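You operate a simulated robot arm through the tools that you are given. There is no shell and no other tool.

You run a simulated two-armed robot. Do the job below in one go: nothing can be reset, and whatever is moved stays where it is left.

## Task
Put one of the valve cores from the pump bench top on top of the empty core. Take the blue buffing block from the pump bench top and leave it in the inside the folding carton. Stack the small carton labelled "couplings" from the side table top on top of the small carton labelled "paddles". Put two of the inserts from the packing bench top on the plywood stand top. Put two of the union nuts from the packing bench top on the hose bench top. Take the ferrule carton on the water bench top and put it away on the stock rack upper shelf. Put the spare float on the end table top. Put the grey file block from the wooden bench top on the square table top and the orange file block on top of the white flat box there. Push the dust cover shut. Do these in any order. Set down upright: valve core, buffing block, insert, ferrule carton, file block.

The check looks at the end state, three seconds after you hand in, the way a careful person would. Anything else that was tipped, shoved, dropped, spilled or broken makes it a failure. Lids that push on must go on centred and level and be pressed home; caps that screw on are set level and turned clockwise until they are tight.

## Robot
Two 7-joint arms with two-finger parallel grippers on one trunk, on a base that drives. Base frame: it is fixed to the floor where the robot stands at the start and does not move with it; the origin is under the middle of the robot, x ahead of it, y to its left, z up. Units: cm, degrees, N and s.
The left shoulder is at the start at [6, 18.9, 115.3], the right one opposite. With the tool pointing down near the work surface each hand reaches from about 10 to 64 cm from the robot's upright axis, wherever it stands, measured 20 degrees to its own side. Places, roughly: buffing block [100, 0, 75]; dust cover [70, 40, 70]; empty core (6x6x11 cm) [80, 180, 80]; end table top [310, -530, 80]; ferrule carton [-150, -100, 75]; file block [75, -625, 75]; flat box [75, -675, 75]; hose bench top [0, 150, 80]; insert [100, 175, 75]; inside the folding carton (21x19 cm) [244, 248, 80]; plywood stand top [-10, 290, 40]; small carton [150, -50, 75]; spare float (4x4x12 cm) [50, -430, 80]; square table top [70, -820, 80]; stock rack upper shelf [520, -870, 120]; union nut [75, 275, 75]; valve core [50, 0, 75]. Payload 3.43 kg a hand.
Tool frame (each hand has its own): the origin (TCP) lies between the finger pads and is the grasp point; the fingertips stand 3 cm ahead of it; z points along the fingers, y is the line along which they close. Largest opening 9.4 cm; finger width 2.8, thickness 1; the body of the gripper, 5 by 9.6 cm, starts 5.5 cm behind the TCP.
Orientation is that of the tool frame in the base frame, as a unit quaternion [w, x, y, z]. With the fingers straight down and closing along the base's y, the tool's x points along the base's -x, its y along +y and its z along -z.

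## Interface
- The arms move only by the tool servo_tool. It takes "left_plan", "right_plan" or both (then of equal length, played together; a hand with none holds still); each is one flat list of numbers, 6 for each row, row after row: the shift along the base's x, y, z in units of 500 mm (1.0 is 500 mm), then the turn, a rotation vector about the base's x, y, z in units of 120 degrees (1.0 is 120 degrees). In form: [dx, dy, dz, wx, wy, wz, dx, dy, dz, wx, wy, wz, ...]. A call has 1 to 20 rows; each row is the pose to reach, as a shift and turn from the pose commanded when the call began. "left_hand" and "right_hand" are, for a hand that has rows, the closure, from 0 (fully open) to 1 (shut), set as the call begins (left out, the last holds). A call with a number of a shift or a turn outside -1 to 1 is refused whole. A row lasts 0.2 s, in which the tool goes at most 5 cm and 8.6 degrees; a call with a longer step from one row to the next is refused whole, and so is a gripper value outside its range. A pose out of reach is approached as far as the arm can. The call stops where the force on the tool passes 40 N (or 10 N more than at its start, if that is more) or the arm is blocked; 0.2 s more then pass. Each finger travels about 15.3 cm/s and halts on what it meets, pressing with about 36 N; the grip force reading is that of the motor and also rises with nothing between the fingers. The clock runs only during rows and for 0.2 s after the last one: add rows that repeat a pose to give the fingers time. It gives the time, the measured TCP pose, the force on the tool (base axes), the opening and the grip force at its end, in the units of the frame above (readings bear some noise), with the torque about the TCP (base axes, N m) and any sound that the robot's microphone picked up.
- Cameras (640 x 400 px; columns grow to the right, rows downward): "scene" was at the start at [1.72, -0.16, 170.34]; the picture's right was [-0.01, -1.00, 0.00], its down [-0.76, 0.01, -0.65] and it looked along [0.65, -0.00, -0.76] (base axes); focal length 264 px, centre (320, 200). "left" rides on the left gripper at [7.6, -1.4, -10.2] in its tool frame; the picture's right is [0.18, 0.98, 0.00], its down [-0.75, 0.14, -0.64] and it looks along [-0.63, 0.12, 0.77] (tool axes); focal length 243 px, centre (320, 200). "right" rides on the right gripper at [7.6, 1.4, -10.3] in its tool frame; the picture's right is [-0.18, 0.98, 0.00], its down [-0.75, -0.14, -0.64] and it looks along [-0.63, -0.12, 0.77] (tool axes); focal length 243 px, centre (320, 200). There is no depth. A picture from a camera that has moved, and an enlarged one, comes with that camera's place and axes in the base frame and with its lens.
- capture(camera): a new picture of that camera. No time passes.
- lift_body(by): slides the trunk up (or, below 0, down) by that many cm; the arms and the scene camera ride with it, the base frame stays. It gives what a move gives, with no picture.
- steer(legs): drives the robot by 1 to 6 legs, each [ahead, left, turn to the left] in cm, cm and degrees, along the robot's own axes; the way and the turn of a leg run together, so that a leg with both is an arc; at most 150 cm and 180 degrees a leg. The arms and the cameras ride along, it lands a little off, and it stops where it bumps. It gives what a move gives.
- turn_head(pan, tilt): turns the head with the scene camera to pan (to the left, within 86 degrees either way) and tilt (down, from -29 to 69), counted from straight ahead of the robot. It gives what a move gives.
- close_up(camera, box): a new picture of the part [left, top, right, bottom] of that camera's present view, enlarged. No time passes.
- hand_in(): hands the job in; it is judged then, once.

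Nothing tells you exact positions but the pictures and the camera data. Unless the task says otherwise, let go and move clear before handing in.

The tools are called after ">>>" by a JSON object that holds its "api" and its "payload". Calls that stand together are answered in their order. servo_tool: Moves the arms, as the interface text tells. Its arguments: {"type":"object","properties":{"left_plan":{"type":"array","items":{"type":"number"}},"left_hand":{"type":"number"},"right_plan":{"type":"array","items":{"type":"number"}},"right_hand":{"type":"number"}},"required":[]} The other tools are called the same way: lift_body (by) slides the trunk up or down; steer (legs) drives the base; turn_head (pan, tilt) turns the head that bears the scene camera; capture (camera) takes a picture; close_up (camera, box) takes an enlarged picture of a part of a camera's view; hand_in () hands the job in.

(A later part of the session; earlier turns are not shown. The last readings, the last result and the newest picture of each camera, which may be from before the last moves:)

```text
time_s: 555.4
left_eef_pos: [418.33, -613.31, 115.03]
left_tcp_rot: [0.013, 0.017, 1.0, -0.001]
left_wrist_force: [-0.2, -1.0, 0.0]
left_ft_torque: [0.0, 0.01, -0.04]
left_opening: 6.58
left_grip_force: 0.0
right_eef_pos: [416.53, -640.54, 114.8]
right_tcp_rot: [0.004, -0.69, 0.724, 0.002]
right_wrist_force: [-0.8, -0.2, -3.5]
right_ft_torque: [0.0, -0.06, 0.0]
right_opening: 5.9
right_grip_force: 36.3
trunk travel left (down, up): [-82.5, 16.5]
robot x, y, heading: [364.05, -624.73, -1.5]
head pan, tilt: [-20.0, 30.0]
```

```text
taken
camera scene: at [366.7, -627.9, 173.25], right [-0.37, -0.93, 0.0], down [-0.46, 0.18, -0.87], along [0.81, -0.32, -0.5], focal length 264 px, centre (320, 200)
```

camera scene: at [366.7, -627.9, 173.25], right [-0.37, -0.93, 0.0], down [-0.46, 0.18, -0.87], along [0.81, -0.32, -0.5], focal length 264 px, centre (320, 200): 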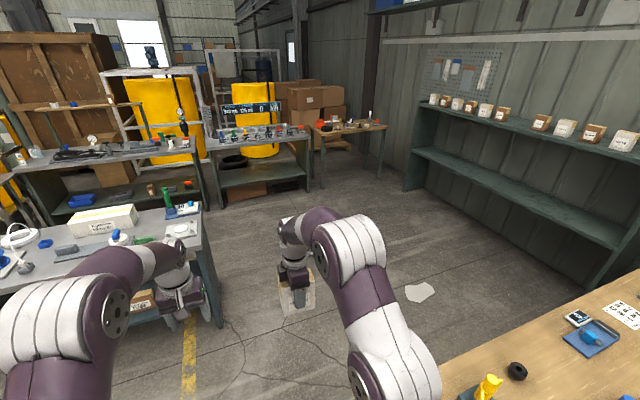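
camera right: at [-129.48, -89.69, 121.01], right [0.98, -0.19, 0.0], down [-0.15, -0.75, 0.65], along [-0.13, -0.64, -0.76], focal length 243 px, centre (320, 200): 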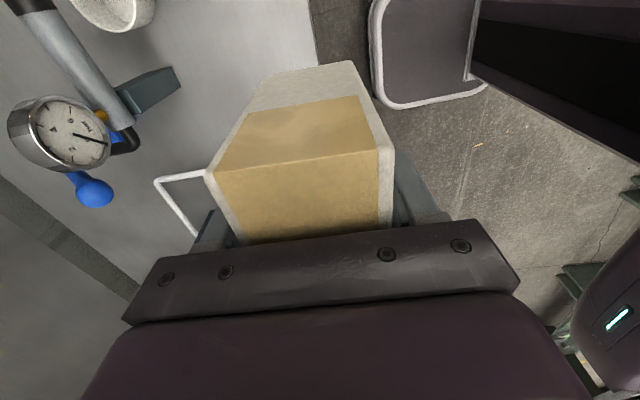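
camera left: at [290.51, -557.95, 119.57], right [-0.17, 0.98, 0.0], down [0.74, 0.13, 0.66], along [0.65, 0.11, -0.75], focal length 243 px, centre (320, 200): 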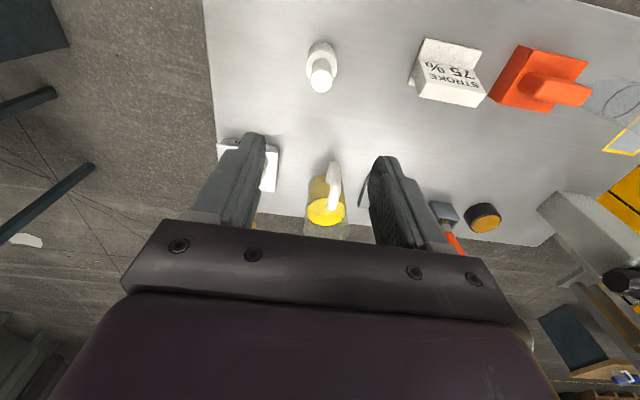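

>>> {"api": "steer", "payload": {"legs": [[78, -14, 1.5], [0, 0, -90], [0, 60, 0], [120, 0, 0]]}}

>>> {"api": "turn_head", "payload": {"pan": 0, "tilt": 30}}

>>> {"api": "capture", "payload": {"camera": "scene"}}

```text
time_s: 572.1
left_eef_pos: [510.42, -813.27, 114.96]
left_tcp_rot: [0.01, 0.717, 0.697, -0.009]
left_wrist_force: [-0.5, -0.4, -0.1]
left_ft_torque: [0.0, 0.0, 0.01]
left_opening: 6.59
left_grip_force: 0.0
right_eef_pos: [483.34, -811.51, 114.75]
right_tcp_rot: [0.005, 0.022, 1.0, -0.001]
right_wrist_force: [0.2, 0.2, -1.7]
right_ft_torque: [-0.03, 0.0, -0.02]
right_opening: 5.89
right_grip_force: 35.9
trunk travel left (down, up): [-82.5, 16.5]
robot x, y, heading: [499.26, -759.1, -91.3]
head pan, tilt: [-20.0, 30.0]
```

```text
time_s: 572.9
left_eef_pos: [510.6, -813.15, 115.01]
left_tcp_rot: [0.01, 0.717, 0.697, -0.01]
left_wrist_force: [0.2, 0.9, 0.4]
left_ft_torque: [-0.01, -0.02, 0.0]
left_opening: 6.56
left_grip_force: 0.1
right_eef_pos: [483.21, -811.49, 114.78]
right_tcp_rot: [0.004, 0.021, 1.0, 0.0]
right_wrist_force: [-0.9, -0.6, -2.2]
right_ft_torque: [-0.01, -0.02, -0.02]
right_opening: 5.91
right_grip_force: 36.0
trunk travel left (down, up): [-82.5, 16.5]
robot x, y, heading: [498.69, -758.74, -91.4]
head pan, tilt: [0.0, 30.0]
```

```text
taken
camera scene: at [498.85, -762.4, 173.24], right [-1.0, 0.02, 0.0], down [0.01, 0.5, -0.87], along [-0.02, -0.87, -0.5], focal length 264 px, centre (320, 200)
```

scene: 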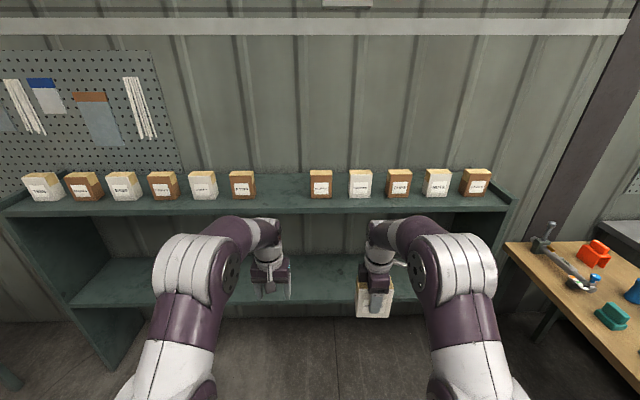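

>>> {"api": "close_up", "payload": {"camera": "scene", "box": [200, 150, 420, 230]}}

```text
2.91 times, centred on (310, 190) of scene
camera zoom: at [498.85, -762.4, 173.24], right [-1.0, 0.02, 0.0], down [0.01, 0.5, -0.87], along [-0.02, -0.87, -0.5], focal length 769 px, centre (349, 229)
```

zoom: 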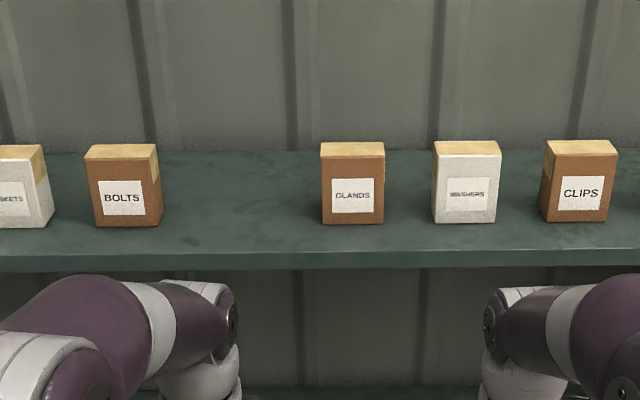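

There's a 22 cm gap between BOLTS and GLANDS, centred at x≈512. I'll put the carton there, so I'm raising the trunk, pulling the left hand back and moving in.

>>> {"api": "servo_tool", "payload": {"left_plan": [0.02, 0.08, 0, 0, 0, 0, 0.04, 0.16, 0, 0, 0, 0, 0.06, 0.24, 0, 0, 0, 0, 0.1, 0.32, 0, 0, 0, 0, 0.14, 0.4, 0, 0, 0, 0, 0.18, 0.48, 0, 0, 0, 0, 0.22, 0.56, 0, 0, 0, 0], "right_plan": [0, 0.05, 0, 0, 0, 0, 0, 0.1, 0, 0, 0, 0, 0, 0.16, 0, 0, 0, 0, 0, 0.22, 0, 0, 0, 0, 0, 0.28, 0, 0, 0, 0, 0, 0.34, 0, 0, 0, 0, 0, 0.36, 0, 0, 0, 0]}}

>>> {"api": "lift_body", "payload": {"by": 16}}

>>> {"api": "steer", "payload": {"legs": [[0, 28, 1.3], [36, 0, 0]]}}

>>> {"api": "capture", "payload": {"camera": "scene"}}

>>> {"api": "capture", "payload": {"camera": "right"}}

```text
time_s: 574.5
left_eef_pos: [521.37, -785.05, 115.08]
left_tcp_rot: [0.011, 0.717, 0.697, -0.011]
left_wrist_force: [0.2, 0.0, 0.2]
left_ft_torque: [-0.01, -0.01, 0.0]
left_opening: 6.56
left_grip_force: 0.1
right_eef_pos: [483.38, -793.42, 114.96]
right_tcp_rot: [0.003, 0.02, 1.0, 0.0]
right_wrist_force: [-0.1, 0.0, -2.0]
right_ft_torque: [-0.04, -0.04, 0.0]
right_opening: 5.92
right_grip_force: 35.5
trunk travel left (down, up): [-82.5, 16.5]
robot x, y, heading: [499.05, -759.19, -91.2]
head pan, tilt: [0.0, 30.0]
```

```text
time_s: 576.4
left_eef_pos: [521.42, -785.49, 131.09]
left_tcp_rot: [0.009, 0.716, 0.698, -0.011]
left_wrist_force: [-0.1, -0.6, 0.4]
left_ft_torque: [0.0, 0.01, 0.04]
left_opening: 6.58
left_grip_force: 0.1
right_eef_pos: [483.29, -793.61, 130.89]
right_tcp_rot: [0.004, 0.022, 1.0, 0.0]
right_wrist_force: [0.0, -0.1, -3.1]
right_ft_torque: [0.0, 0.01, -0.01]
right_opening: 5.91
right_grip_force: 36.0
trunk travel left (down, up): [-98.5, 0.5]
robot x, y, heading: [498.84, -758.96, -91.3]
head pan, tilt: [0.0, 30.0]
```

```text
time_s: 580.3
left_eef_pos: [550.16, -821.77, 131.1]
left_tcp_rot: [0.01, 0.709, 0.705, -0.01]
left_wrist_force: [0.0, -0.4, 0.3]
left_ft_torque: [-0.05, 0.01, -0.02]
left_opening: 6.57
left_grip_force: 0.1
right_eef_pos: [512.32, -830.74, 130.89]
right_tcp_rot: [0.004, 0.01, 1.0, -0.002]
right_wrist_force: [2.3, 0.9, -1.9]
right_ft_torque: [0.02, -0.03, -0.03]
right_opening: 5.9
right_grip_force: 36.1
trunk travel left (down, up): [-98.5, 0.5]
robot x, y, heading: [527.22, -796.3, -89.8]
head pan, tilt: [0.0, 30.0]
```

```text
taken
camera scene: at [527.01, -799.06, 189.25], right [-1.0, 0.0, 0.0], down [0.0, 0.5, -0.87], along [0.0, -0.87, -0.5], focal length 264 px, centre (320, 200)
```

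scene: 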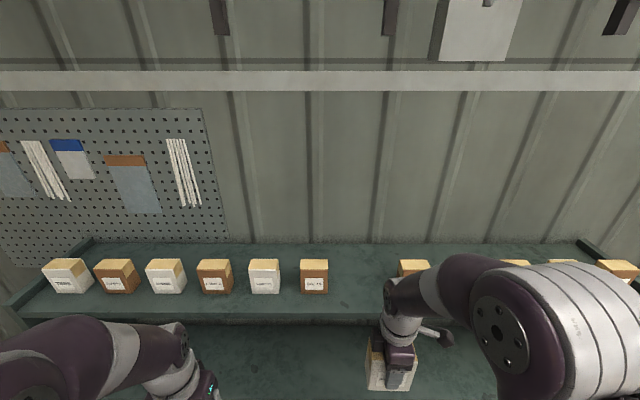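

```text
taken
camera right: at [504.54, -829.23, 141.05], right [0.2, 0.98, 0.0], down [0.74, -0.15, 0.65], along [0.64, -0.13, -0.76], focal length 243 px, centre (320, 200)
```

right: 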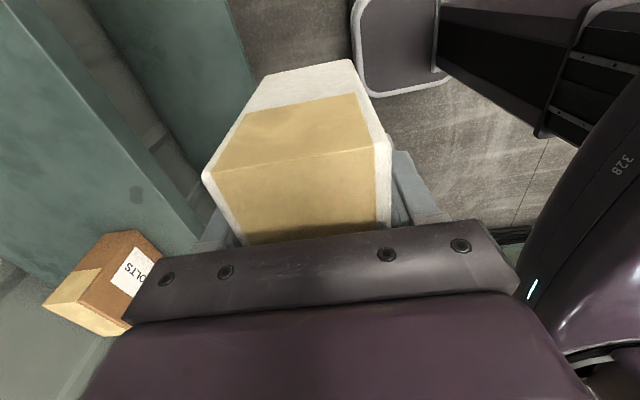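

>>> {"api": "close_up", "payload": {"camera": "scene", "box": [280, 230, 460, 340]}}

```text
3.56 times, centred on (370, 285) of scene
camera zoom: at [527.01, -799.06, 189.25], right [-1.0, 0.0, 0.0], down [0.0, 0.5, -0.87], along [0.0, -0.87, -0.5], focal length 940 px, centre (142, -102)
```

zoom: 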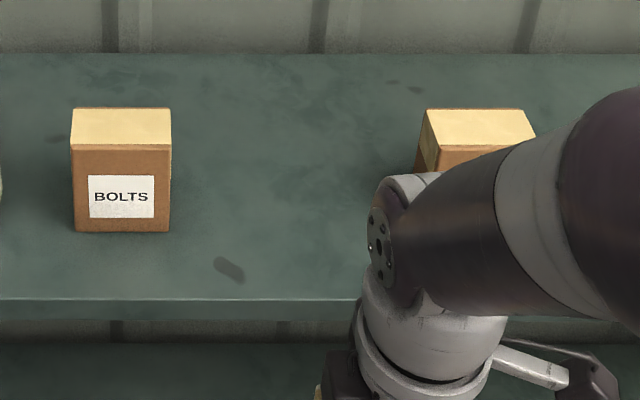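

The gap runs x 501–524 and the shelf is at z≈118.6. I'll move in the rest of the way and extend over the shelf.

>>> {"api": "steer", "payload": {"legs": [[19, 0, 0]]}}

>>> {"api": "servo_tool", "payload": {"right_plan": [0, -0.06, 0.02, 0, 0, 0, 0, -0.13, 0.02, 0, 0, 0, 0, -0.2, 0.02, 0, 0, 0, 0, -0.26, 0.02, 0, 0, 0]}}

>>> {"api": "capture", "payload": {"camera": "right"}}

>>> {"api": "capture", "payload": {"camera": "scene"}}

```text
time_s: 581.8
left_eef_pos: [549.98, -840.55, 131.15]
left_tcp_rot: [0.011, 0.709, 0.705, -0.011]
left_wrist_force: [0.2, -0.7, 1.0]
left_ft_torque: [-0.05, 0.02, 0.03]
left_opening: 6.56
left_grip_force: 0.0
right_eef_pos: [512.2, -849.56, 131.11]
right_tcp_rot: [0.004, 0.012, 1.0, -0.002]
right_wrist_force: [-0.7, -0.4, -1.9]
right_ft_torque: [-0.05, -0.02, -0.04]
right_opening: 5.91
right_grip_force: 35.8
trunk travel left (down, up): [-98.5, 0.5]
robot x, y, heading: [527.02, -815.17, -90.3]
head pan, tilt: [0.0, 30.0]
```

```text
time_s: 582.8
left_eef_pos: [550.11, -841.22, 131.2]
left_tcp_rot: [0.009, 0.709, 0.705, -0.009]
left_wrist_force: [0.3, -0.6, 0.6]
left_ft_torque: [0.01, -0.02, 0.02]
left_opening: 6.56
left_grip_force: 0.0
right_eef_pos: [512.03, -863.23, 131.71]
right_tcp_rot: [0.004, 0.011, 1.0, 0.0]
right_wrist_force: [1.0, 0.0, -3.3]
right_ft_torque: [0.01, 0.04, 0.0]
right_opening: 5.93
right_grip_force: 35.8
trunk travel left (down, up): [-98.5, 0.5]
robot x, y, heading: [527.0, -815.33, -90.0]
head pan, tilt: [0.0, 30.0]
```

```text
taken
camera right: at [504.41, -861.68, 141.96], right [0.21, 0.98, 0.0], down [0.74, -0.16, 0.65], along [0.64, -0.13, -0.76], focal length 243 px, centre (320, 200)
```

right: 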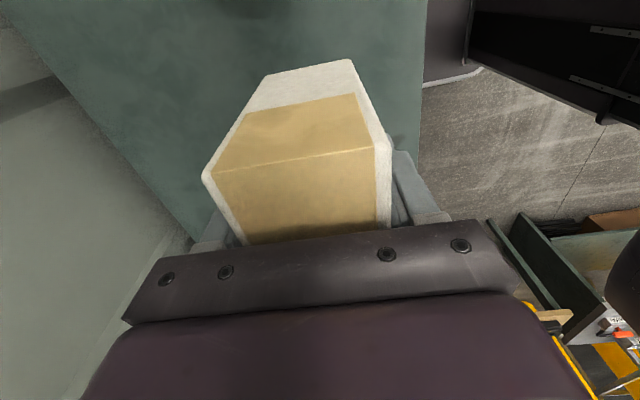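

```text
taken
camera scene: at [527.04, -818.69, 189.24], right [-1.0, 0.0, 0.0], down [0.0, 0.5, -0.87], along [0.0, -0.87, -0.5], focal length 264 px, centre (320, 200)
```

scene: 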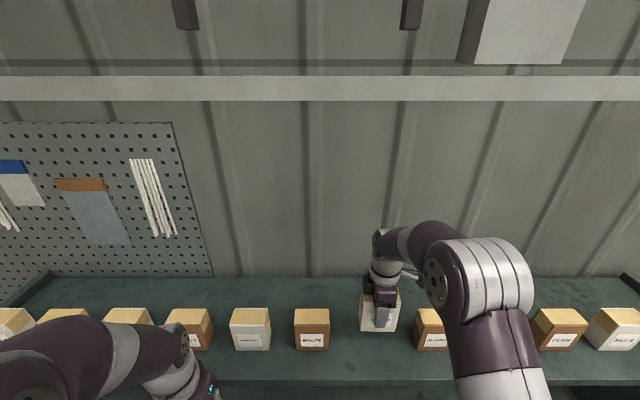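

>>> {"api": "servo_tool", "payload": {"right_plan": [0, 0, -0.04, 0, 0, 0, 0, 0, -0.07, 0, 0, 0, 0, 0, -0.084, 0, 0, 0, 0, 0, -0.09, 0, 0, 0]}}

>>> {"api": "servo_tool", "payload": {"right_plan": [0, 0, -0.006, 0, 0, 0, 0, 0, -0.012, 0, 0, 0, 0, 0, -0.018, 0, 0, 0]}}

>>> {"api": "close_up", "payload": {"camera": "scene", "box": [280, 230, 480, 380]}}

```text
time_s: 583.8
left_eef_pos: [549.99, -840.87, 131.11]
left_tcp_rot: [0.01, 0.71, 0.704, -0.01]
left_wrist_force: [-0.3, 0.4, -1.1]
left_ft_torque: [-0.02, -0.02, 0.0]
left_opening: 6.58
left_grip_force: 0.0
right_eef_pos: [512.25, -863.04, 127.36]
right_tcp_rot: [0.005, 0.011, 1.0, -0.001]
right_wrist_force: [0.0, -0.6, -1.6]
right_ft_torque: [-0.02, 0.02, 0.01]
right_opening: 5.91
right_grip_force: 36.3
trunk travel left (down, up): [-98.5, 0.5]
robot x, y, heading: [527.21, -815.29, -90.3]
head pan, tilt: [0.0, 30.0]
```

```text
time_s: 584.6
left_eef_pos: [550.11, -840.94, 131.1]
left_tcp_rot: [0.009, 0.71, 0.705, -0.01]
left_wrist_force: [0.4, -0.1, -0.3]
left_ft_torque: [0.03, 0.0, -0.05]
left_opening: 6.59
left_grip_force: 0.0
right_eef_pos: [512.14, -862.94, 126.42]
right_tcp_rot: [0.005, 0.012, 1.0, 0.0]
right_wrist_force: [-0.5, 0.4, -1.8]
right_ft_torque: [0.02, -0.01, -0.01]
right_opening: 5.94
right_grip_force: 36.4
trunk travel left (down, up): [-98.5, 0.5]
robot x, y, heading: [527.07, -815.19, -90.1]
head pan, tilt: [0.0, 30.0]
```

```text
2.67 times, centred on (380, 305) of scene
camera zoom: at [527.03, -818.45, 189.24], right [-1.0, 0.0, 0.0], down [0.0, 0.5, -0.87], along [0.0, -0.87, -0.5], focal length 705 px, centre (160, -80)
```

zoom: 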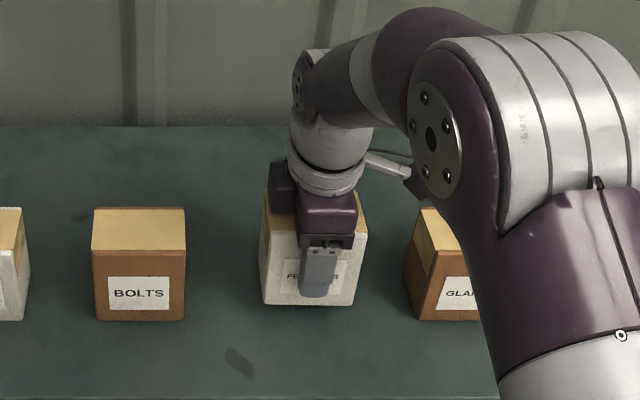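

>>> {"api": "servo_tool", "payload": {"right_plan": [0, 0, -0.006, 0, 0, 0, 0, 0, -0.012, 0, 0, 0, 0, 0, -0.018, 0, 0, 0]}}

>>> {"api": "servo_tool", "payload": {"right_plan": [0, 0, -0.006, 0, 0, 0, 0, 0, -0.012, 0, 0, 0, 0, 0, -0.016, 0, 0, 0]}}

```text
time_s: 585.4
left_eef_pos: [550.12, -840.96, 131.22]
left_tcp_rot: [0.01, 0.709, 0.705, -0.01]
left_wrist_force: [-0.3, -0.5, 0.7]
left_ft_torque: [0.02, -0.02, -0.06]
left_opening: 6.58
left_grip_force: 0.1
right_eef_pos: [512.17, -863.04, 125.47]
right_tcp_rot: [0.005, 0.011, 1.0, -0.001]
right_wrist_force: [0.5, -0.8, -2.7]
right_ft_torque: [-0.02, -0.01, 0.01]
right_opening: 5.91
right_grip_force: 36.4
trunk travel left (down, up): [-98.5, 0.5]
robot x, y, heading: [526.96, -815.01, -89.9]
head pan, tilt: [0.0, 30.0]
```

```text
time_s: 586.2
left_eef_pos: [550.07, -840.83, 131.1]
left_tcp_rot: [0.01, 0.71, 0.704, -0.01]
left_wrist_force: [0.1, 0.4, -0.3]
left_ft_torque: [-0.01, 0.0, 0.04]
left_opening: 6.58
left_grip_force: 0.1
right_eef_pos: [512.32, -862.86, 124.83]
right_tcp_rot: [0.004, 0.012, 1.0, -0.001]
right_wrist_force: [-0.3, 0.7, -3.0]
right_ft_torque: [0.0, -0.03, 0.02]
right_opening: 5.9
right_grip_force: 35.6
trunk travel left (down, up): [-98.5, 0.5]
robot x, y, heading: [527.29, -814.83, -90.0]
head pan, tilt: [0.0, 30.0]
```

>>> {"api": "servo_tool", "payload": {"right_plan": [0, 0, -0.006, 0, 0, 0, 0, 0, -0.012, 0, 0, 0, 0, 0, -0.018, 0, 0, 0]}}

>>> {"api": "servo_tool", "payload": {"right_plan": [0, 0, -0.006, 0, 0, 0, 0, 0, -0.012, 0, 0, 0]}}

>>> {"api": "close_up", "payload": {"camera": "scene", "box": [280, 230, 480, 380]}}

```text
time_s: 587.0
left_eef_pos: [550.04, -840.92, 131.06]
left_tcp_rot: [0.01, 0.71, 0.704, -0.01]
left_wrist_force: [0.6, 0.2, -0.9]
left_ft_torque: [0.0, -0.01, -0.02]
left_opening: 6.58
left_grip_force: 0.1
right_eef_pos: [512.06, -862.93, 123.95]
right_tcp_rot: [0.005, 0.011, 1.0, -0.001]
right_wrist_force: [-0.4, 0.4, -2.2]
right_ft_torque: [-0.02, 0.0, -0.01]
right_opening: 5.92
right_grip_force: 36.1
trunk travel left (down, up): [-98.5, 0.5]
robot x, y, heading: [527.31, -815.09, -90.1]
head pan, tilt: [0.0, 30.0]
```

```text
time_s: 587.6
left_eef_pos: [549.93, -840.75, 131.15]
left_tcp_rot: [0.01, 0.71, 0.704, -0.01]
left_wrist_force: [0.2, -0.7, -0.1]
left_ft_torque: [-0.02, -0.05, -0.01]
left_opening: 6.6
left_grip_force: 0.0
right_eef_pos: [512.15, -862.78, 123.38]
right_tcp_rot: [0.004, 0.011, 1.0, -0.002]
right_wrist_force: [-0.8, -1.2, 4.8]
right_ft_torque: [0.17, -0.06, -0.02]
right_opening: 5.91
right_grip_force: 35.9
trunk travel left (down, up): [-98.5, 0.5]
robot x, y, heading: [526.92, -814.99, -90.1]
head pan, tilt: [0.0, 30.0]
```

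```text
2.67 times, centred on (380, 305) of scene
camera zoom: at [527.07, -818.22, 189.26], right [-1.0, 0.0, 0.0], down [0.0, 0.5, -0.87], along [0.0, -0.87, -0.5], focal length 705 px, centre (160, -80)
```

zoom: 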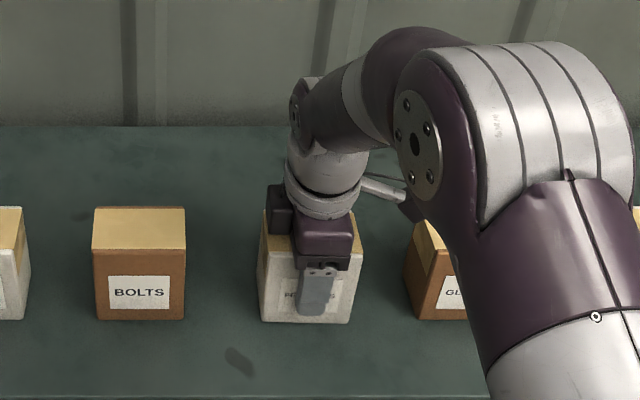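

It's on the shelf, so I'll open and lift straight up.

>>> {"api": "servo_tool", "payload": {"right_plan": [0, 0, 0, 0, 0, 0, 0, 0, 0, 0, 0, 0, 0, 0, 0, 0, 0, 0, 0, 0, 0.04, 0, 0, 0, 0, 0, 0.12, 0, 0, 0, 0, 0.01, 0.2, 0, 0, 0, 0, 0.04, 0.28, 0, 0, 0, 0, 0.1, 0.32, 0, 0, 0, 0, 0.18, 0.34, 0, 0, 0, 0, 0.26, 0.34, 0, 0, 0], "right_hand": 0}}

>>> {"api": "close_up", "payload": {"camera": "scene", "box": [280, 230, 480, 380]}}

```text
time_s: 589.8
left_eef_pos: [549.95, -840.74, 131.15]
left_tcp_rot: [0.01, 0.71, 0.705, -0.011]
left_wrist_force: [-0.9, 0.3, -0.2]
left_ft_torque: [-0.03, -0.04, -0.03]
left_opening: 6.59
left_grip_force: 0.1
right_eef_pos: [512.24, -849.6, 140.01]
right_tcp_rot: [0.005, 0.01, 1.0, -0.001]
right_wrist_force: [-0.2, 0.9, -0.1]
right_ft_torque: [-0.01, -0.04, -0.02]
right_opening: 9.41
right_grip_force: 0.1
right hand out of reach, approached as far as the arm can: row 7, 8, 9
trunk travel left (down, up): [-98.5, 0.5]
robot x, y, heading: [526.68, -815.44, -89.8]
head pan, tilt: [0.0, 30.0]
```

```text
2.67 times, centred on (380, 305) of scene
camera zoom: at [527.03, -818.15, 189.25], right [-1.0, 0.0, 0.0], down [0.0, 0.5, -0.87], along [0.0, -0.87, -0.5], focal length 705 px, centre (160, -80)
```

zoom: 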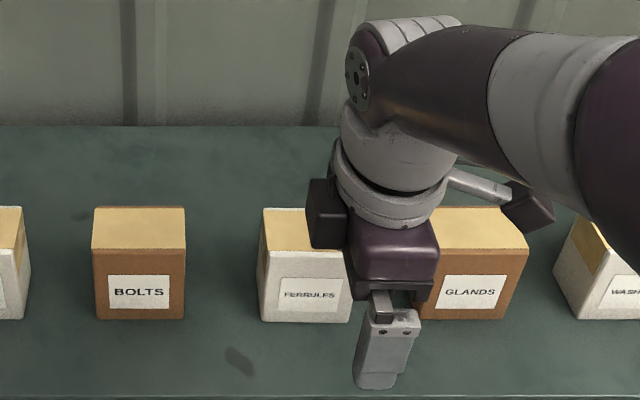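

The ferrule carton is in its gap on the shelf. I'll back off, restore the posture and head to the wooden bench with the file blocks.

>>> {"api": "steer", "payload": {"legs": [[-55, 0, 0], [0, -82, 0]]}}

>>> {"api": "servo_tool", "payload": {"right_plan": [0, 0, 0, 0, 0, -0.07, 0, 0, 0, 0, 0, -0.14, 0, 0, 0, 0, 0, -0.21, 0, 0, 0, 0, 0, -0.28, 0, 0, 0, 0, 0, -0.35, 0, 0, 0, 0, 0, -0.42, 0, 0, 0, 0, 0, -0.49, 0, 0, 0, 0, 0, -0.56, 0, 0, 0, 0, 0, -0.63, 0, 0, 0, 0, 0, -0.7, 0, 0, 0, 0, 0, -0.74]}}

>>> {"api": "lift_body", "payload": {"by": -16}}

>>> {"api": "steer", "payload": {"legs": [[-124, 0, 0], [0, 0, -90]]}}

>>> {"api": "capture", "payload": {"camera": "scene"}}

```text
time_s: 597.0
left_eef_pos: [467.23, -785.52, 131.11]
left_tcp_rot: [0.01, 0.718, 0.696, -0.01]
left_wrist_force: [0.2, -0.5, 0.0]
left_ft_torque: [-0.01, 0.04, 0.0]
left_opening: 6.58
left_grip_force: 0.1
right_eef_pos: [429.06, -793.72, 139.98]
right_tcp_rot: [0.004, 0.023, 1.0, -0.001]
right_wrist_force: [0.1, 0.0, 0.2]
right_ft_torque: [0.02, 0.0, 0.01]
right_opening: 9.39
right_grip_force: 0.1
trunk travel left (down, up): [-98.5, 0.5]
robot x, y, heading: [444.73, -759.27, -91.6]
head pan, tilt: [0.0, 30.0]
```

```text
time_s: 599.4
left_eef_pos: [466.95, -785.48, 131.13]
left_tcp_rot: [0.01, 0.718, 0.696, -0.01]
left_wrist_force: [0.0, -0.3, 0.1]
left_ft_torque: [-0.01, 0.0, 0.03]
left_opening: 6.59
left_grip_force: 0.0
right_eef_pos: [428.99, -793.64, 139.93]
right_tcp_rot: [0.002, 0.716, 0.698, -0.004]
right_wrist_force: [0.3, 0.2, -1.2]
right_ft_torque: [0.01, 0.03, -0.01]
right_opening: 9.43
right_grip_force: 0.0
trunk travel left (down, up): [-98.5, 0.5]
robot x, y, heading: [444.93, -759.37, -91.3]
head pan, tilt: [0.0, 30.0]
```

```text
time_s: 601.2
left_eef_pos: [467.03, -785.48, 115.08]
left_tcp_rot: [0.01, 0.717, 0.697, -0.01]
left_wrist_force: [0.1, 0.5, -0.2]
left_ft_torque: [-0.01, -0.04, 0.01]
left_opening: 6.57
left_grip_force: 0.0
right_eef_pos: [429.08, -793.61, 123.86]
right_tcp_rot: [0.001, 0.715, 0.699, -0.004]
right_wrist_force: [-0.2, -0.2, 0.1]
right_ft_torque: [0.02, -0.01, 0.0]
right_opening: 9.41
right_grip_force: 0.1
trunk travel left (down, up): [-82.5, 16.5]
robot x, y, heading: [444.81, -759.27, -91.4]
head pan, tilt: [0.0, 30.0]
```

```text
time_s: 611.3
left_eef_pos: [421.68, -658.08, 115.18]
left_tcp_rot: [0.0, 1.0, -0.024, -0.014]
left_wrist_force: [0.9, 0.0, 0.8]
left_ft_torque: [-0.02, 0.0, -0.01]
left_opening: 6.57
left_grip_force: 0.0
right_eef_pos: [414.27, -619.88, 124.01]
right_tcp_rot: [-0.001, 1.0, -0.022, -0.004]
right_wrist_force: [-0.5, -0.7, -0.5]
right_ft_torque: [0.02, 0.03, 0.01]
right_opening: 9.4
right_grip_force: 0.2
trunk travel left (down, up): [-82.5, 16.5]
robot x, y, heading: [448.31, -636.27, 177.3]
head pan, tilt: [0.0, 30.0]
```

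```text
taken
camera scene: at [445.19, -636.17, 173.25], right [0.04, 1.0, 0.0], down [0.5, -0.02, -0.87], along [-0.87, 0.04, -0.5], focal length 264 px, centre (320, 200)
```

scene: 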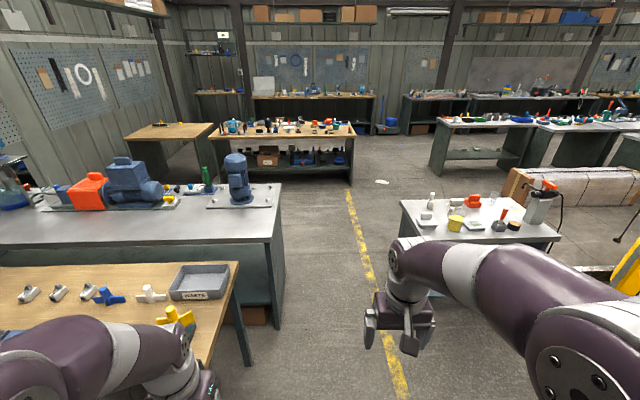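

>>> {"api": "steer", "payload": {"legs": [[0, -12, 2.7]]}}

>>> {"api": "servo_tool", "payload": {"left_plan": [-0.08, 0.02, 0.01, 0, 0, 0, -0.16, 0.04, 0.02, 0, 0, 0, -0.24, 0.07, 0.03, 0, 0, 0, -0.32, 0.1, 0.04, 0, 0, 0, -0.4, 0.12, 0.04, 0, 0, 0, -0.48, 0.14, 0.04, 0, 0, 0], "right_plan": [-0.08, 0, -0.02, 0, 0, 0, -0.16, 0, -0.04, 0, 0, 0, -0.24, 0, -0.06, 0, 0, 0, -0.32, 0, -0.09, 0, 0, 0, -0.38, 0, -0.12, 0, 0, 0, -0.4, 0, -0.14, 0, 0, 0]}}

>>> {"api": "steer", "payload": {"legs": [[140, 0, 0], [128, 0, 0]]}}

>>> {"api": "capture", "payload": {"camera": "scene"}}

```text
time_s: 612.5
left_eef_pos: [422.96, -647.61, 115.04]
left_tcp_rot: [0.0, 1.0, -0.001, -0.014]
left_wrist_force: [-0.3, 0.3, 0.3]
left_ft_torque: [-0.03, 0.02, 0.02]
left_opening: 6.58
left_grip_force: 0.1
right_eef_pos: [413.83, -609.77, 123.87]
right_tcp_rot: [-0.001, 1.0, 0.003, -0.004]
right_wrist_force: [0.0, 0.0, 0.2]
right_ft_torque: [-0.01, 0.02, -0.02]
right_opening: 9.39
right_grip_force: 0.0
trunk travel left (down, up): [-82.5, 16.5]
robot x, y, heading: [448.68, -624.48, -179.8]
head pan, tilt: [0.0, 30.0]
```

```text
time_s: 613.9
left_eef_pos: [398.86, -640.27, 117.11]
left_tcp_rot: [-0.001, 1.0, 0.0, -0.012]
left_wrist_force: [0.1, 0.4, -0.5]
left_ft_torque: [0.0, 0.0, 0.0]
left_opening: 6.61
left_grip_force: 0.3
right_eef_pos: [395.67, -609.54, 115.31]
right_tcp_rot: [-0.001, 1.0, 0.003, -0.004]
right_wrist_force: [-0.6, -0.6, 0.3]
right_ft_torque: [-0.03, 0.03, -0.01]
right_opening: 9.39
right_grip_force: 0.0
right hand out of reach, approached as far as the arm can: row 3, 4, 5, 6
trunk travel left (down, up): [-82.5, 16.5]
robot x, y, heading: [448.78, -624.34, -179.7]
head pan, tilt: [0.0, 30.0]
```

```text
time_s: 627.1
left_eef_pos: [128.75, -645.26, 117.1]
left_tcp_rot: [0.001, 1.0, 0.012, -0.014]
left_wrist_force: [-0.6, 0.7, -0.4]
left_ft_torque: [0.02, 0.0, -0.01]
left_opening: 6.57
left_grip_force: 0.0
right_eef_pos: [124.65, -614.66, 115.41]
right_tcp_rot: [-0.001, 1.0, 0.015, -0.004]
right_wrist_force: [-0.4, 1.3, 0.3]
right_ft_torque: [0.0, 0.0, -0.01]
right_opening: 9.41
right_grip_force: 0.0
trunk travel left (down, up): [-82.5, 16.5]
robot x, y, heading: [177.6, -627.98, -178.4]
head pan, tilt: [0.0, 30.0]
```

```text
taken
camera scene: at [174.69, -628.34, 173.25], right [-0.03, 1.0, 0.0], down [0.5, 0.01, -0.87], along [-0.87, -0.03, -0.5], focal length 264 px, centre (320, 200)
```

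scene: 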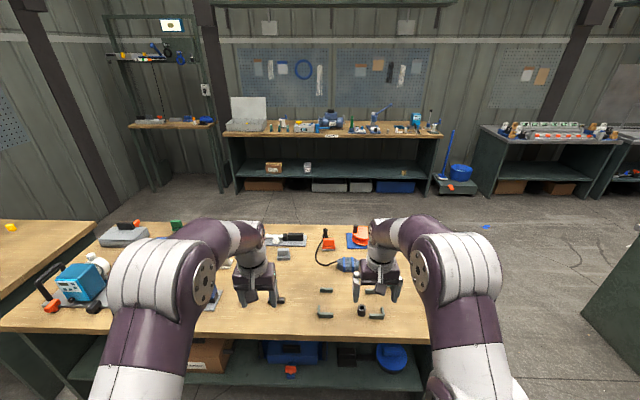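

>>> {"api": "turn_head", "payload": {"pan": 0, "tilt": 45}}

>>> {"api": "capture", "payload": {"camera": "scene"}}

>>> {"api": "close_up", "payload": {"camera": "scene", "box": [0, 120, 260, 290]}}

>>> {"api": "close_up", "payload": {"camera": "scene", "box": [220, 120, 460, 270]}}

```text
time_s: 627.8
left_eef_pos: [128.47, -645.3, 117.02]
left_tcp_rot: [0.0, 1.0, 0.011, -0.014]
left_wrist_force: [0.2, 0.6, 0.5]
left_ft_torque: [-0.01, 0.0, -0.02]
left_opening: 6.6
left_grip_force: 0.2
right_eef_pos: [124.63, -614.61, 115.45]
right_tcp_rot: [-0.001, 1.0, 0.015, -0.004]
right_wrist_force: [0.0, 0.0, 0.7]
right_ft_torque: [0.0, 0.06, 0.02]
right_opening: 9.41
right_grip_force: 0.1
trunk travel left (down, up): [-82.5, 16.5]
robot x, y, heading: [177.75, -628.28, -178.3]
head pan, tilt: [0.0, 45.0]
```

```text
taken
camera scene: at [175.54, -628.32, 170.99], right [-0.03, 1.0, 0.0], down [0.71, 0.02, -0.71], along [-0.71, -0.02, -0.71], focal length 264 px, centre (320, 200)
```

scene: 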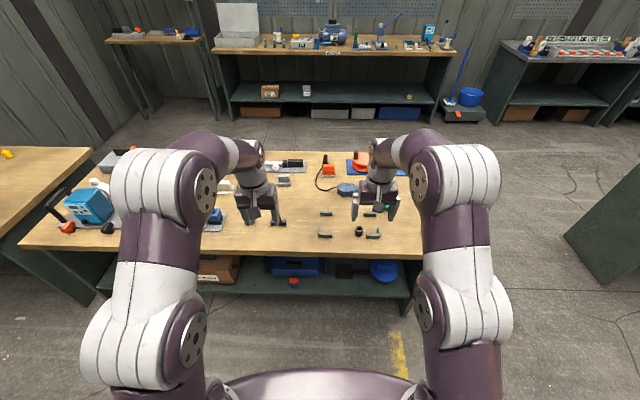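

```text
2.35 times, centred on (130, 205) of scene
camera zoom: at [175.54, -628.32, 170.99], right [-0.03, 1.0, 0.0], down [0.71, 0.02, -0.71], along [-0.71, -0.02, -0.71], focal length 622 px, centre (767, 188)
```

zoom: 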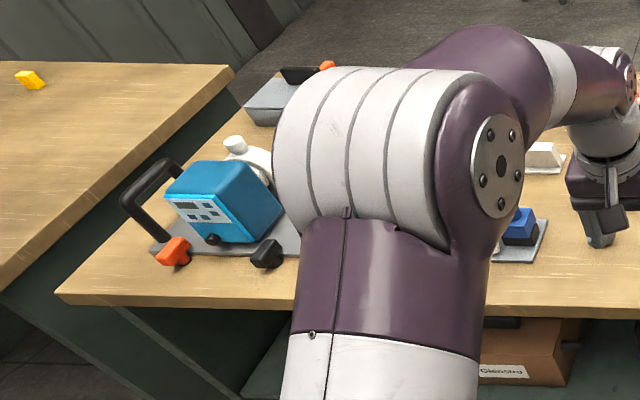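

```text
2.67 times, centred on (340, 195) of scene
camera zoom: at [175.54, -628.32, 170.99], right [-0.03, 1.0, 0.0], down [0.71, 0.02, -0.71], along [-0.71, -0.02, -0.71], focal length 705 px, centre (267, 213)
```

zoom: 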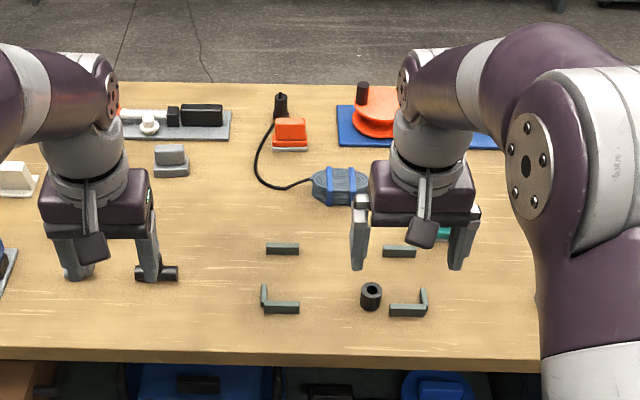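

The orange, grey and white pieces sit nearer the far (west) edge, so the west side gives a better reach. I'll go round the bench's north end.

>>> {"api": "steer", "payload": {"legs": [[0, -113, -1.6], [110, 0, 0], [80, 0, 0], [0, 0, 90], [126, 0, 0]]}}

>>> {"api": "turn_head", "payload": {"pan": 60, "tilt": 45}}

>>> {"api": "capture", "payload": {"camera": "scene"}}

```text
time_s: 652.4
left_eef_pos: [1.58, -685.27, 117.04]
left_tcp_rot: [0.01, 0.708, 0.706, -0.01]
left_wrist_force: [0.6, -0.4, 0.4]
left_ft_torque: [-0.01, 0.0, 0.01]
left_opening: 6.58
left_grip_force: 0.0
right_eef_pos: [-29.43, -688.26, 115.37]
right_tcp_rot: [0.002, 0.705, 0.709, -0.003]
right_wrist_force: [-0.1, -0.3, 0.2]
right_ft_torque: [-0.03, 0.03, -0.01]
right_opening: 9.39
right_grip_force: 0.0
trunk travel left (down, up): [-82.5, 16.5]
robot x, y, heading: [-14.66, -635.77, -89.8]
head pan, tilt: [0.0, 45.0]
```

```text
time_s: 653.7
left_eef_pos: [1.36, -685.06, 117.12]
left_tcp_rot: [0.01, 0.707, 0.707, -0.01]
left_wrist_force: [-0.7, 0.1, 0.8]
left_ft_torque: [0.0, 0.01, -0.04]
left_opening: 6.55
left_grip_force: 0.1
right_eef_pos: [-29.26, -688.38, 115.43]
right_tcp_rot: [0.002, 0.704, 0.71, -0.004]
right_wrist_force: [-0.2, 0.7, -0.4]
right_ft_torque: [-0.01, 0.01, -0.03]
right_opening: 9.4
right_grip_force: 0.1
trunk travel left (down, up): [-82.5, 16.5]
robot x, y, heading: [-14.55, -635.77, -89.3]
head pan, tilt: [60.0, 45.0]
```

```text
taken
camera scene: at [-7.6, -633.8, 170.98], right [-0.5, -0.87, 0.0], down [-0.61, 0.35, -0.71], along [0.61, -0.35, -0.71], focal length 264 px, centre (320, 200)
```

scene: 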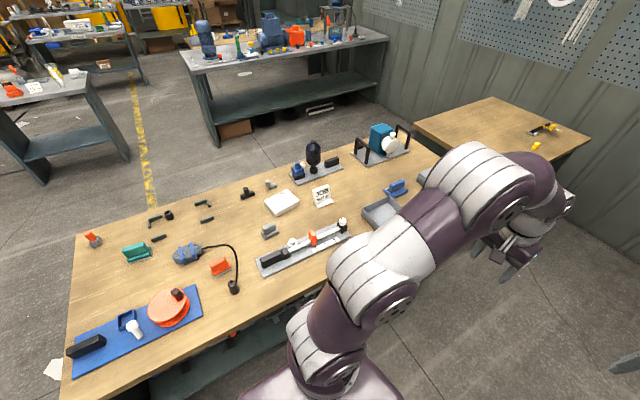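

>>> {"api": "close_up", "payload": {"camera": "scene", "box": [140, 130, 420, 310]}}

>>> {"api": "close_up", "payload": {"camera": "scene", "box": [200, 170, 340, 290]}}

>>> {"api": "close_up", "payload": {"camera": "scene", "box": [400, 80, 600, 180]}}

```text
2.22 times, centred on (280, 220) of scene
camera zoom: at [-7.6, -633.8, 170.98], right [-0.5, -0.87, 0.0], down [-0.61, 0.35, -0.71], along [0.61, -0.35, -0.71], focal length 588 px, centre (409, 156)
```

zoom: 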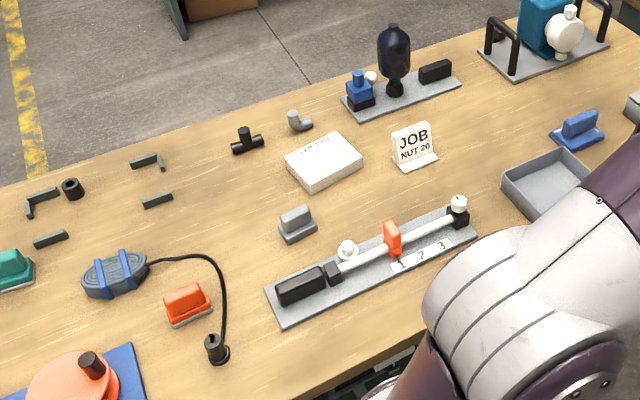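

```text
3.33 times, centred on (270, 230) of scene
camera zoom: at [-7.6, -633.8, 170.98], right [-0.5, -0.87, 0.0], down [-0.61, 0.35, -0.71], along [0.61, -0.35, -0.71], focal length 882 px, centre (487, 100)
```

zoom: 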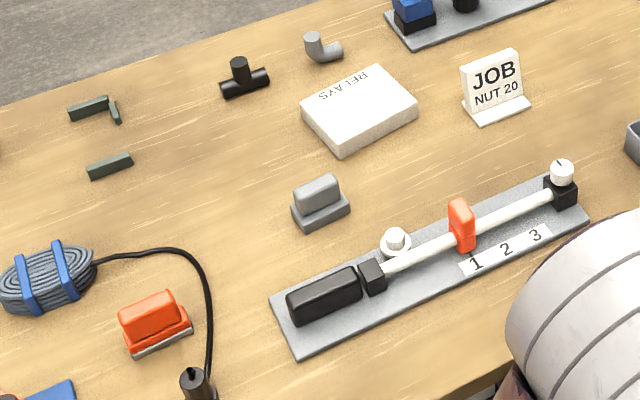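

```text
3.20 times, centred on (500, 130) of scene
camera zoom: at [-7.6, -633.8, 170.98], right [-0.5, -0.87, 0.0], down [-0.61, 0.35, -0.71], along [0.61, -0.35, -0.71], focal length 846 px, centre (-256, 424)
```

zoom: 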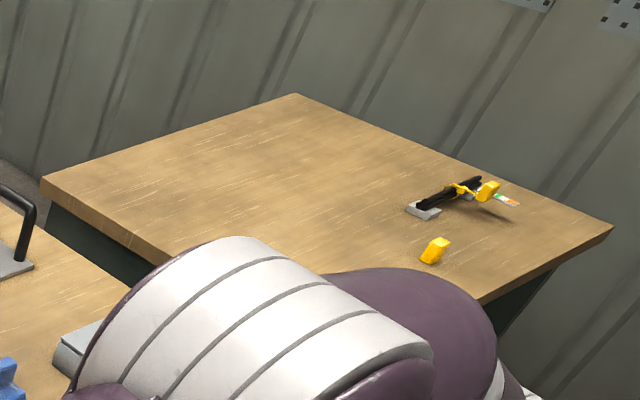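

The white flat box labelled RELAYS is at about [80, −662]. The orange file block is at [60.5, −626], the grey one at [68.8, −650.6], and this bench's top is near z 75. I'll turn to face east and approach.

>>> {"api": "steer", "payload": {"legs": [[0, 0, 90], [20, -4, 0]]}}

>>> {"api": "turn_head", "payload": {"pan": 0, "tilt": 50}}

>>> {"api": "capture", "payload": {"camera": "scene"}}

>>> {"api": "capture", "payload": {"camera": "right"}}

>>> {"api": "capture", "payload": {"camera": "left"}}

```text
time_s: 659.1
left_eef_pos: [55.0, -625.96, 117.16]
left_tcp_rot: [0.015, 0.018, 1.0, 0.0]
left_wrist_force: [-1.0, -1.0, 0.4]
left_ft_torque: [0.02, -0.03, -0.01]
left_opening: 6.61
left_grip_force: 0.0
right_eef_pos: [57.06, -656.77, 115.45]
right_tcp_rot: [0.005, 0.014, 1.0, 0.0]
right_wrist_force: [-0.6, 0.3, -0.4]
right_ft_torque: [0.0, -0.03, -0.01]
right_opening: 9.38
right_grip_force: 0.1
trunk travel left (down, up): [-82.5, 16.5]
robot x, y, heading: [4.95, -640.33, -1.7]
head pan, tilt: [60.0, 45.0]
```

```text
time_s: 660.4
left_eef_pos: [55.12, -625.79, 117.25]
left_tcp_rot: [0.015, 0.017, 1.0, -0.001]
left_wrist_force: [0.6, -0.1, 0.4]
left_ft_torque: [0.01, -0.03, 0.06]
left_opening: 6.59
left_grip_force: 0.0
right_eef_pos: [57.16, -656.8, 115.51]
right_tcp_rot: [0.004, 0.014, 1.0, 0.0]
right_wrist_force: [-0.1, -1.5, -0.2]
right_ft_torque: [0.0, 0.0, 0.0]
right_opening: 9.38
right_grip_force: 0.1
trunk travel left (down, up): [-82.5, 16.5]
robot x, y, heading: [5.28, -639.89, -1.6]
head pan, tilt: [0.0, 50.0]
```

```text
taken
camera scene: at [6.76, -640.41, 170.29], right [-0.03, -1.0, 0.0], down [-0.77, 0.02, -0.64], along [0.64, -0.02, -0.77], focal length 264 px, centre (320, 200)
```

scene: 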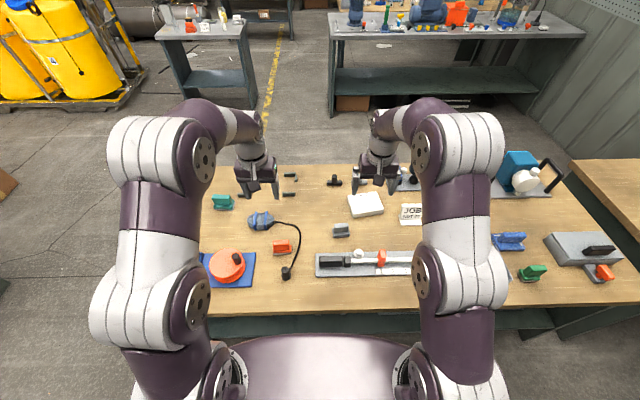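

```text
taken
camera right: at [49.52, -655.16, 125.53], right [0.21, 0.98, 0.0], down [0.74, -0.16, 0.65], along [0.63, -0.14, -0.76], focal length 243 px, centre (320, 200)
```

right: 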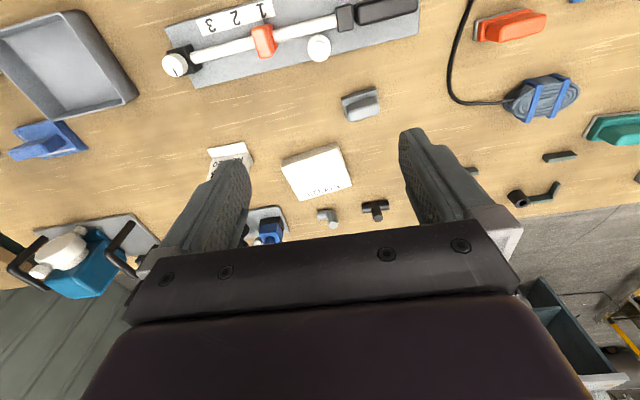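

```text
taken
camera left: at [47.05, -627.02, 127.15], right [-0.15, 0.99, 0.0], down [0.74, 0.11, 0.66], along [0.66, 0.1, -0.75], focal length 243 px, centre (320, 200)
```

left: 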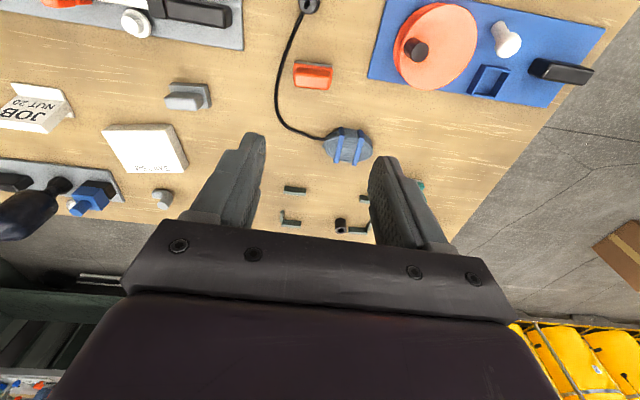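

Both wrist views agree: orange at [59.4, −626.5], grey at [67.2, −650], and the white box centre at [79.1, −661.5]. I'll straighten up and take the grey block with the right hand, tilted slightly forward.

>>> {"api": "steer", "payload": {"legs": [[3, 0, 1.7]]}}

>>> {"api": "servo_tool", "payload": {"right_plan": [0.03, 0.02, -0.06, 0, -0.06, 0, 0.06, 0.05, -0.12, 0, -0.125, 0, 0.09, 0.08, -0.18, 0, -0.125, 0, 0.1, 0.1, -0.26, 0, -0.125, 0, 0.1, 0.1, -0.34, 0, -0.125, 0]}}

>>> {"api": "capture", "payload": {"camera": "right"}}

```text
time_s: 661.2
left_eef_pos: [57.14, -624.54, 117.35]
left_tcp_rot: [0.017, 0.003, 1.0, 0.0]
left_wrist_force: [-0.5, -0.2, 0.2]
left_ft_torque: [-0.01, -0.09, 0.0]
left_opening: 6.58
left_grip_force: 0.0
right_eef_pos: [60.04, -655.28, 115.74]
right_tcp_rot: [0.006, -0.001, 1.0, -0.001]
right_wrist_force: [-0.7, 0.3, 0.3]
right_ft_torque: [-0.01, -0.05, -0.01]
right_opening: 9.4
right_grip_force: 0.0
trunk travel left (down, up): [-82.5, 16.5]
robot x, y, heading: [7.63, -640.45, -0.1]
head pan, tilt: [0.0, 50.0]
```

```text
time_s: 662.4
left_eef_pos: [57.65, -624.46, 117.08]
left_tcp_rot: [0.014, 0.003, 1.0, 0.0]
left_wrist_force: [0.2, -1.0, 0.6]
left_ft_torque: [-0.02, -0.01, 0.0]
left_opening: 6.58
left_grip_force: 0.1
right_eef_pos: [65.67, -650.28, 98.49]
right_tcp_rot: [0.136, 0.0, 0.991, -0.001]
right_wrist_force: [0.5, -0.4, -0.2]
right_ft_torque: [0.01, -0.02, -0.02]
right_opening: 9.39
right_grip_force: 0.1
trunk travel left (down, up): [-82.5, 16.5]
robot x, y, heading: [8.01, -640.18, 0.0]
head pan, tilt: [0.0, 50.0]
```

```text
taken
camera right: at [55.54, -648.99, 106.22], right [0.18, 0.98, 0.05], down [0.55, -0.14, 0.82], along [0.81, -0.12, -0.57], focal length 243 px, centre (320, 200)
```

right: 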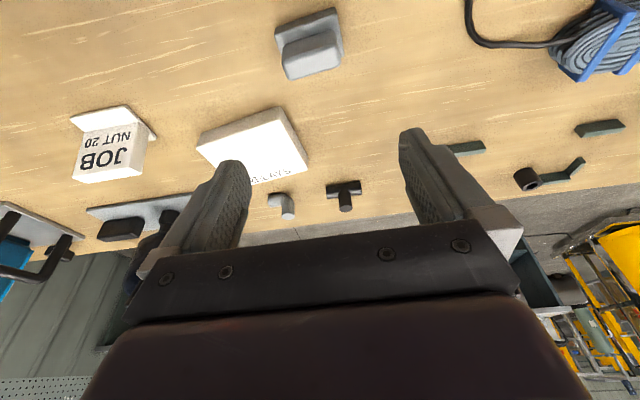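

>>> {"api": "servo_tool", "payload": {"right_plan": [0.005, -0.002, -0.07, 0, 0, 0, 0.012, -0.002, -0.15, 0, 0, 0, 0.02, -0.002, -0.23, 0, 0, 0, 0.032, -0.002, -0.31, 0, 0, 0, 0.034, -0.002, -0.345, 0, 0, 0]}}

>>> {"api": "capture", "payload": {"camera": "right"}}

>>> {"api": "close_up", "payload": {"camera": "scene", "box": [260, 170, 440, 300]}}

```text
time_s: 663.6
left_eef_pos: [57.59, -624.47, 117.16]
left_tcp_rot: [0.015, 0.002, 1.0, 0.0]
left_wrist_force: [0.6, 0.1, -0.2]
left_ft_torque: [0.0, -0.03, 0.0]
left_opening: 6.59
left_grip_force: 0.0
right_eef_pos: [67.12, -650.41, 81.17]
right_tcp_rot: [0.135, 0.0, 0.991, -0.002]
right_wrist_force: [0.0, -0.1, -0.1]
right_ft_torque: [-0.04, -0.05, 0.01]
right_opening: 9.42
right_grip_force: 0.0
trunk travel left (down, up): [-82.5, 16.5]
robot x, y, heading: [7.83, -640.32, -0.2]
head pan, tilt: [0.0, 50.0]
```

```text
taken
camera right: at [57.02, -649.05, 89.03], right [0.18, 0.98, 0.05], down [0.55, -0.14, 0.82], along [0.81, -0.12, -0.57], focal length 243 px, centre (320, 200)
```

right: 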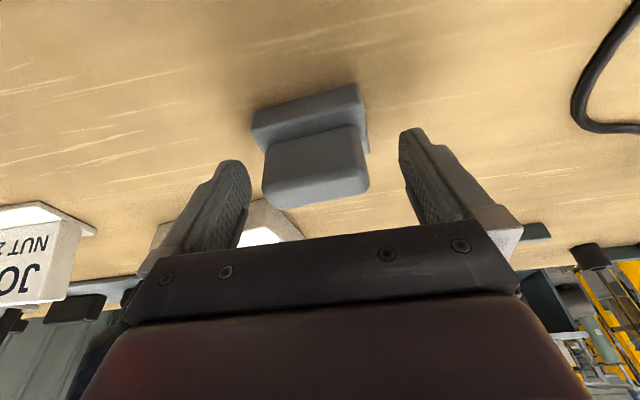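

```text
3.08 times, centred on (350, 235) of scene
camera zoom: at [9.67, -640.4, 170.3], right [0.0, -1.0, 0.0], down [-0.77, 0.0, -0.64], along [0.64, 0.0, -0.77], focal length 814 px, centre (228, 92)
```

zoom: 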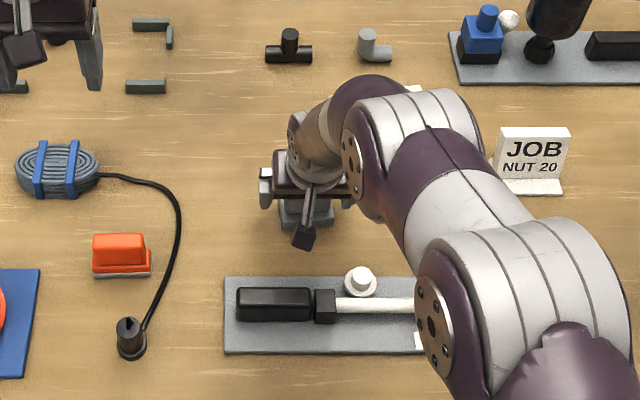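

>>> {"api": "servo_tool", "payload": {"right_plan": [0, 0, 0, 0, 0, 0, 0, 0, 0, 0, 0, 0, 0, 0, 0, 0, 0, 0, 0, 0, 0.04, 0, 0, 0, -0.01, 0, 0.12, 0, 0, 0, -0.02, 0, 0.2, 0, 0, 0, -0.04, 0, 0.28, 0, 0, 0, -0.08, -0.02, 0.36, 0, 0, 0, -0.13, -0.05, 0.43, 0, 0, 0, -0.19, -0.08, 0.49, 0, 0, 0, -0.25, -0.12, 0.54, 0, 0, 0], "right_hand": 1}}

>>> {"api": "capture", "payload": {"camera": "right"}}

>>> {"api": "capture", "payload": {"camera": "scene"}}

```text
time_s: 666.0
left_eef_pos: [57.49, -624.44, 117.19]
left_tcp_rot: [0.013, 0.002, 1.0, 0.0]
left_wrist_force: [-0.2, 0.5, 0.5]
left_ft_torque: [0.01, -0.02, -0.01]
left_opening: 6.56
left_grip_force: 0.1
right_eef_pos: [54.39, -656.28, 108.3]
right_tcp_rot: [0.135, -0.001, 0.991, 0.0]
right_wrist_force: [-0.8, 1.1, -2.3]
right_ft_torque: [0.02, -0.04, -0.04]
right_opening: 6.13
right_grip_force: 36.0
trunk travel left (down, up): [-82.5, 16.5]
robot x, y, heading: [7.83, -640.6, -0.2]
head pan, tilt: [0.0, 50.0]
```

```text
taken
camera right: at [44.34, -654.95, 116.06], right [0.18, 0.98, 0.05], down [0.55, -0.14, 0.82], along [0.81, -0.12, -0.57], focal length 243 px, centre (320, 200)
```

right: 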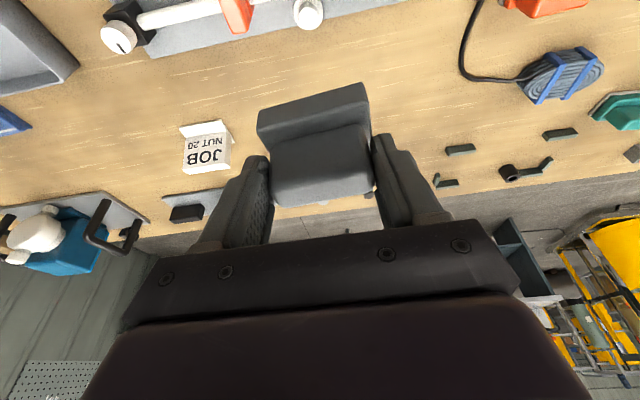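

```text
taken
camera scene: at [9.42, -640.49, 170.29], right [0.0, -1.0, 0.0], down [-0.77, 0.0, -0.64], along [0.64, 0.0, -0.77], focal length 264 px, centre (320, 200)
```

scene: 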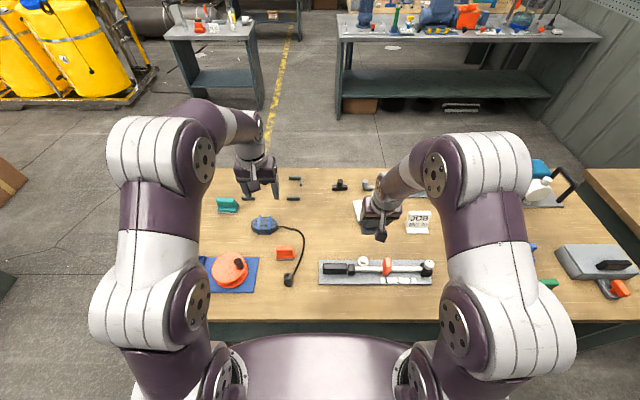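

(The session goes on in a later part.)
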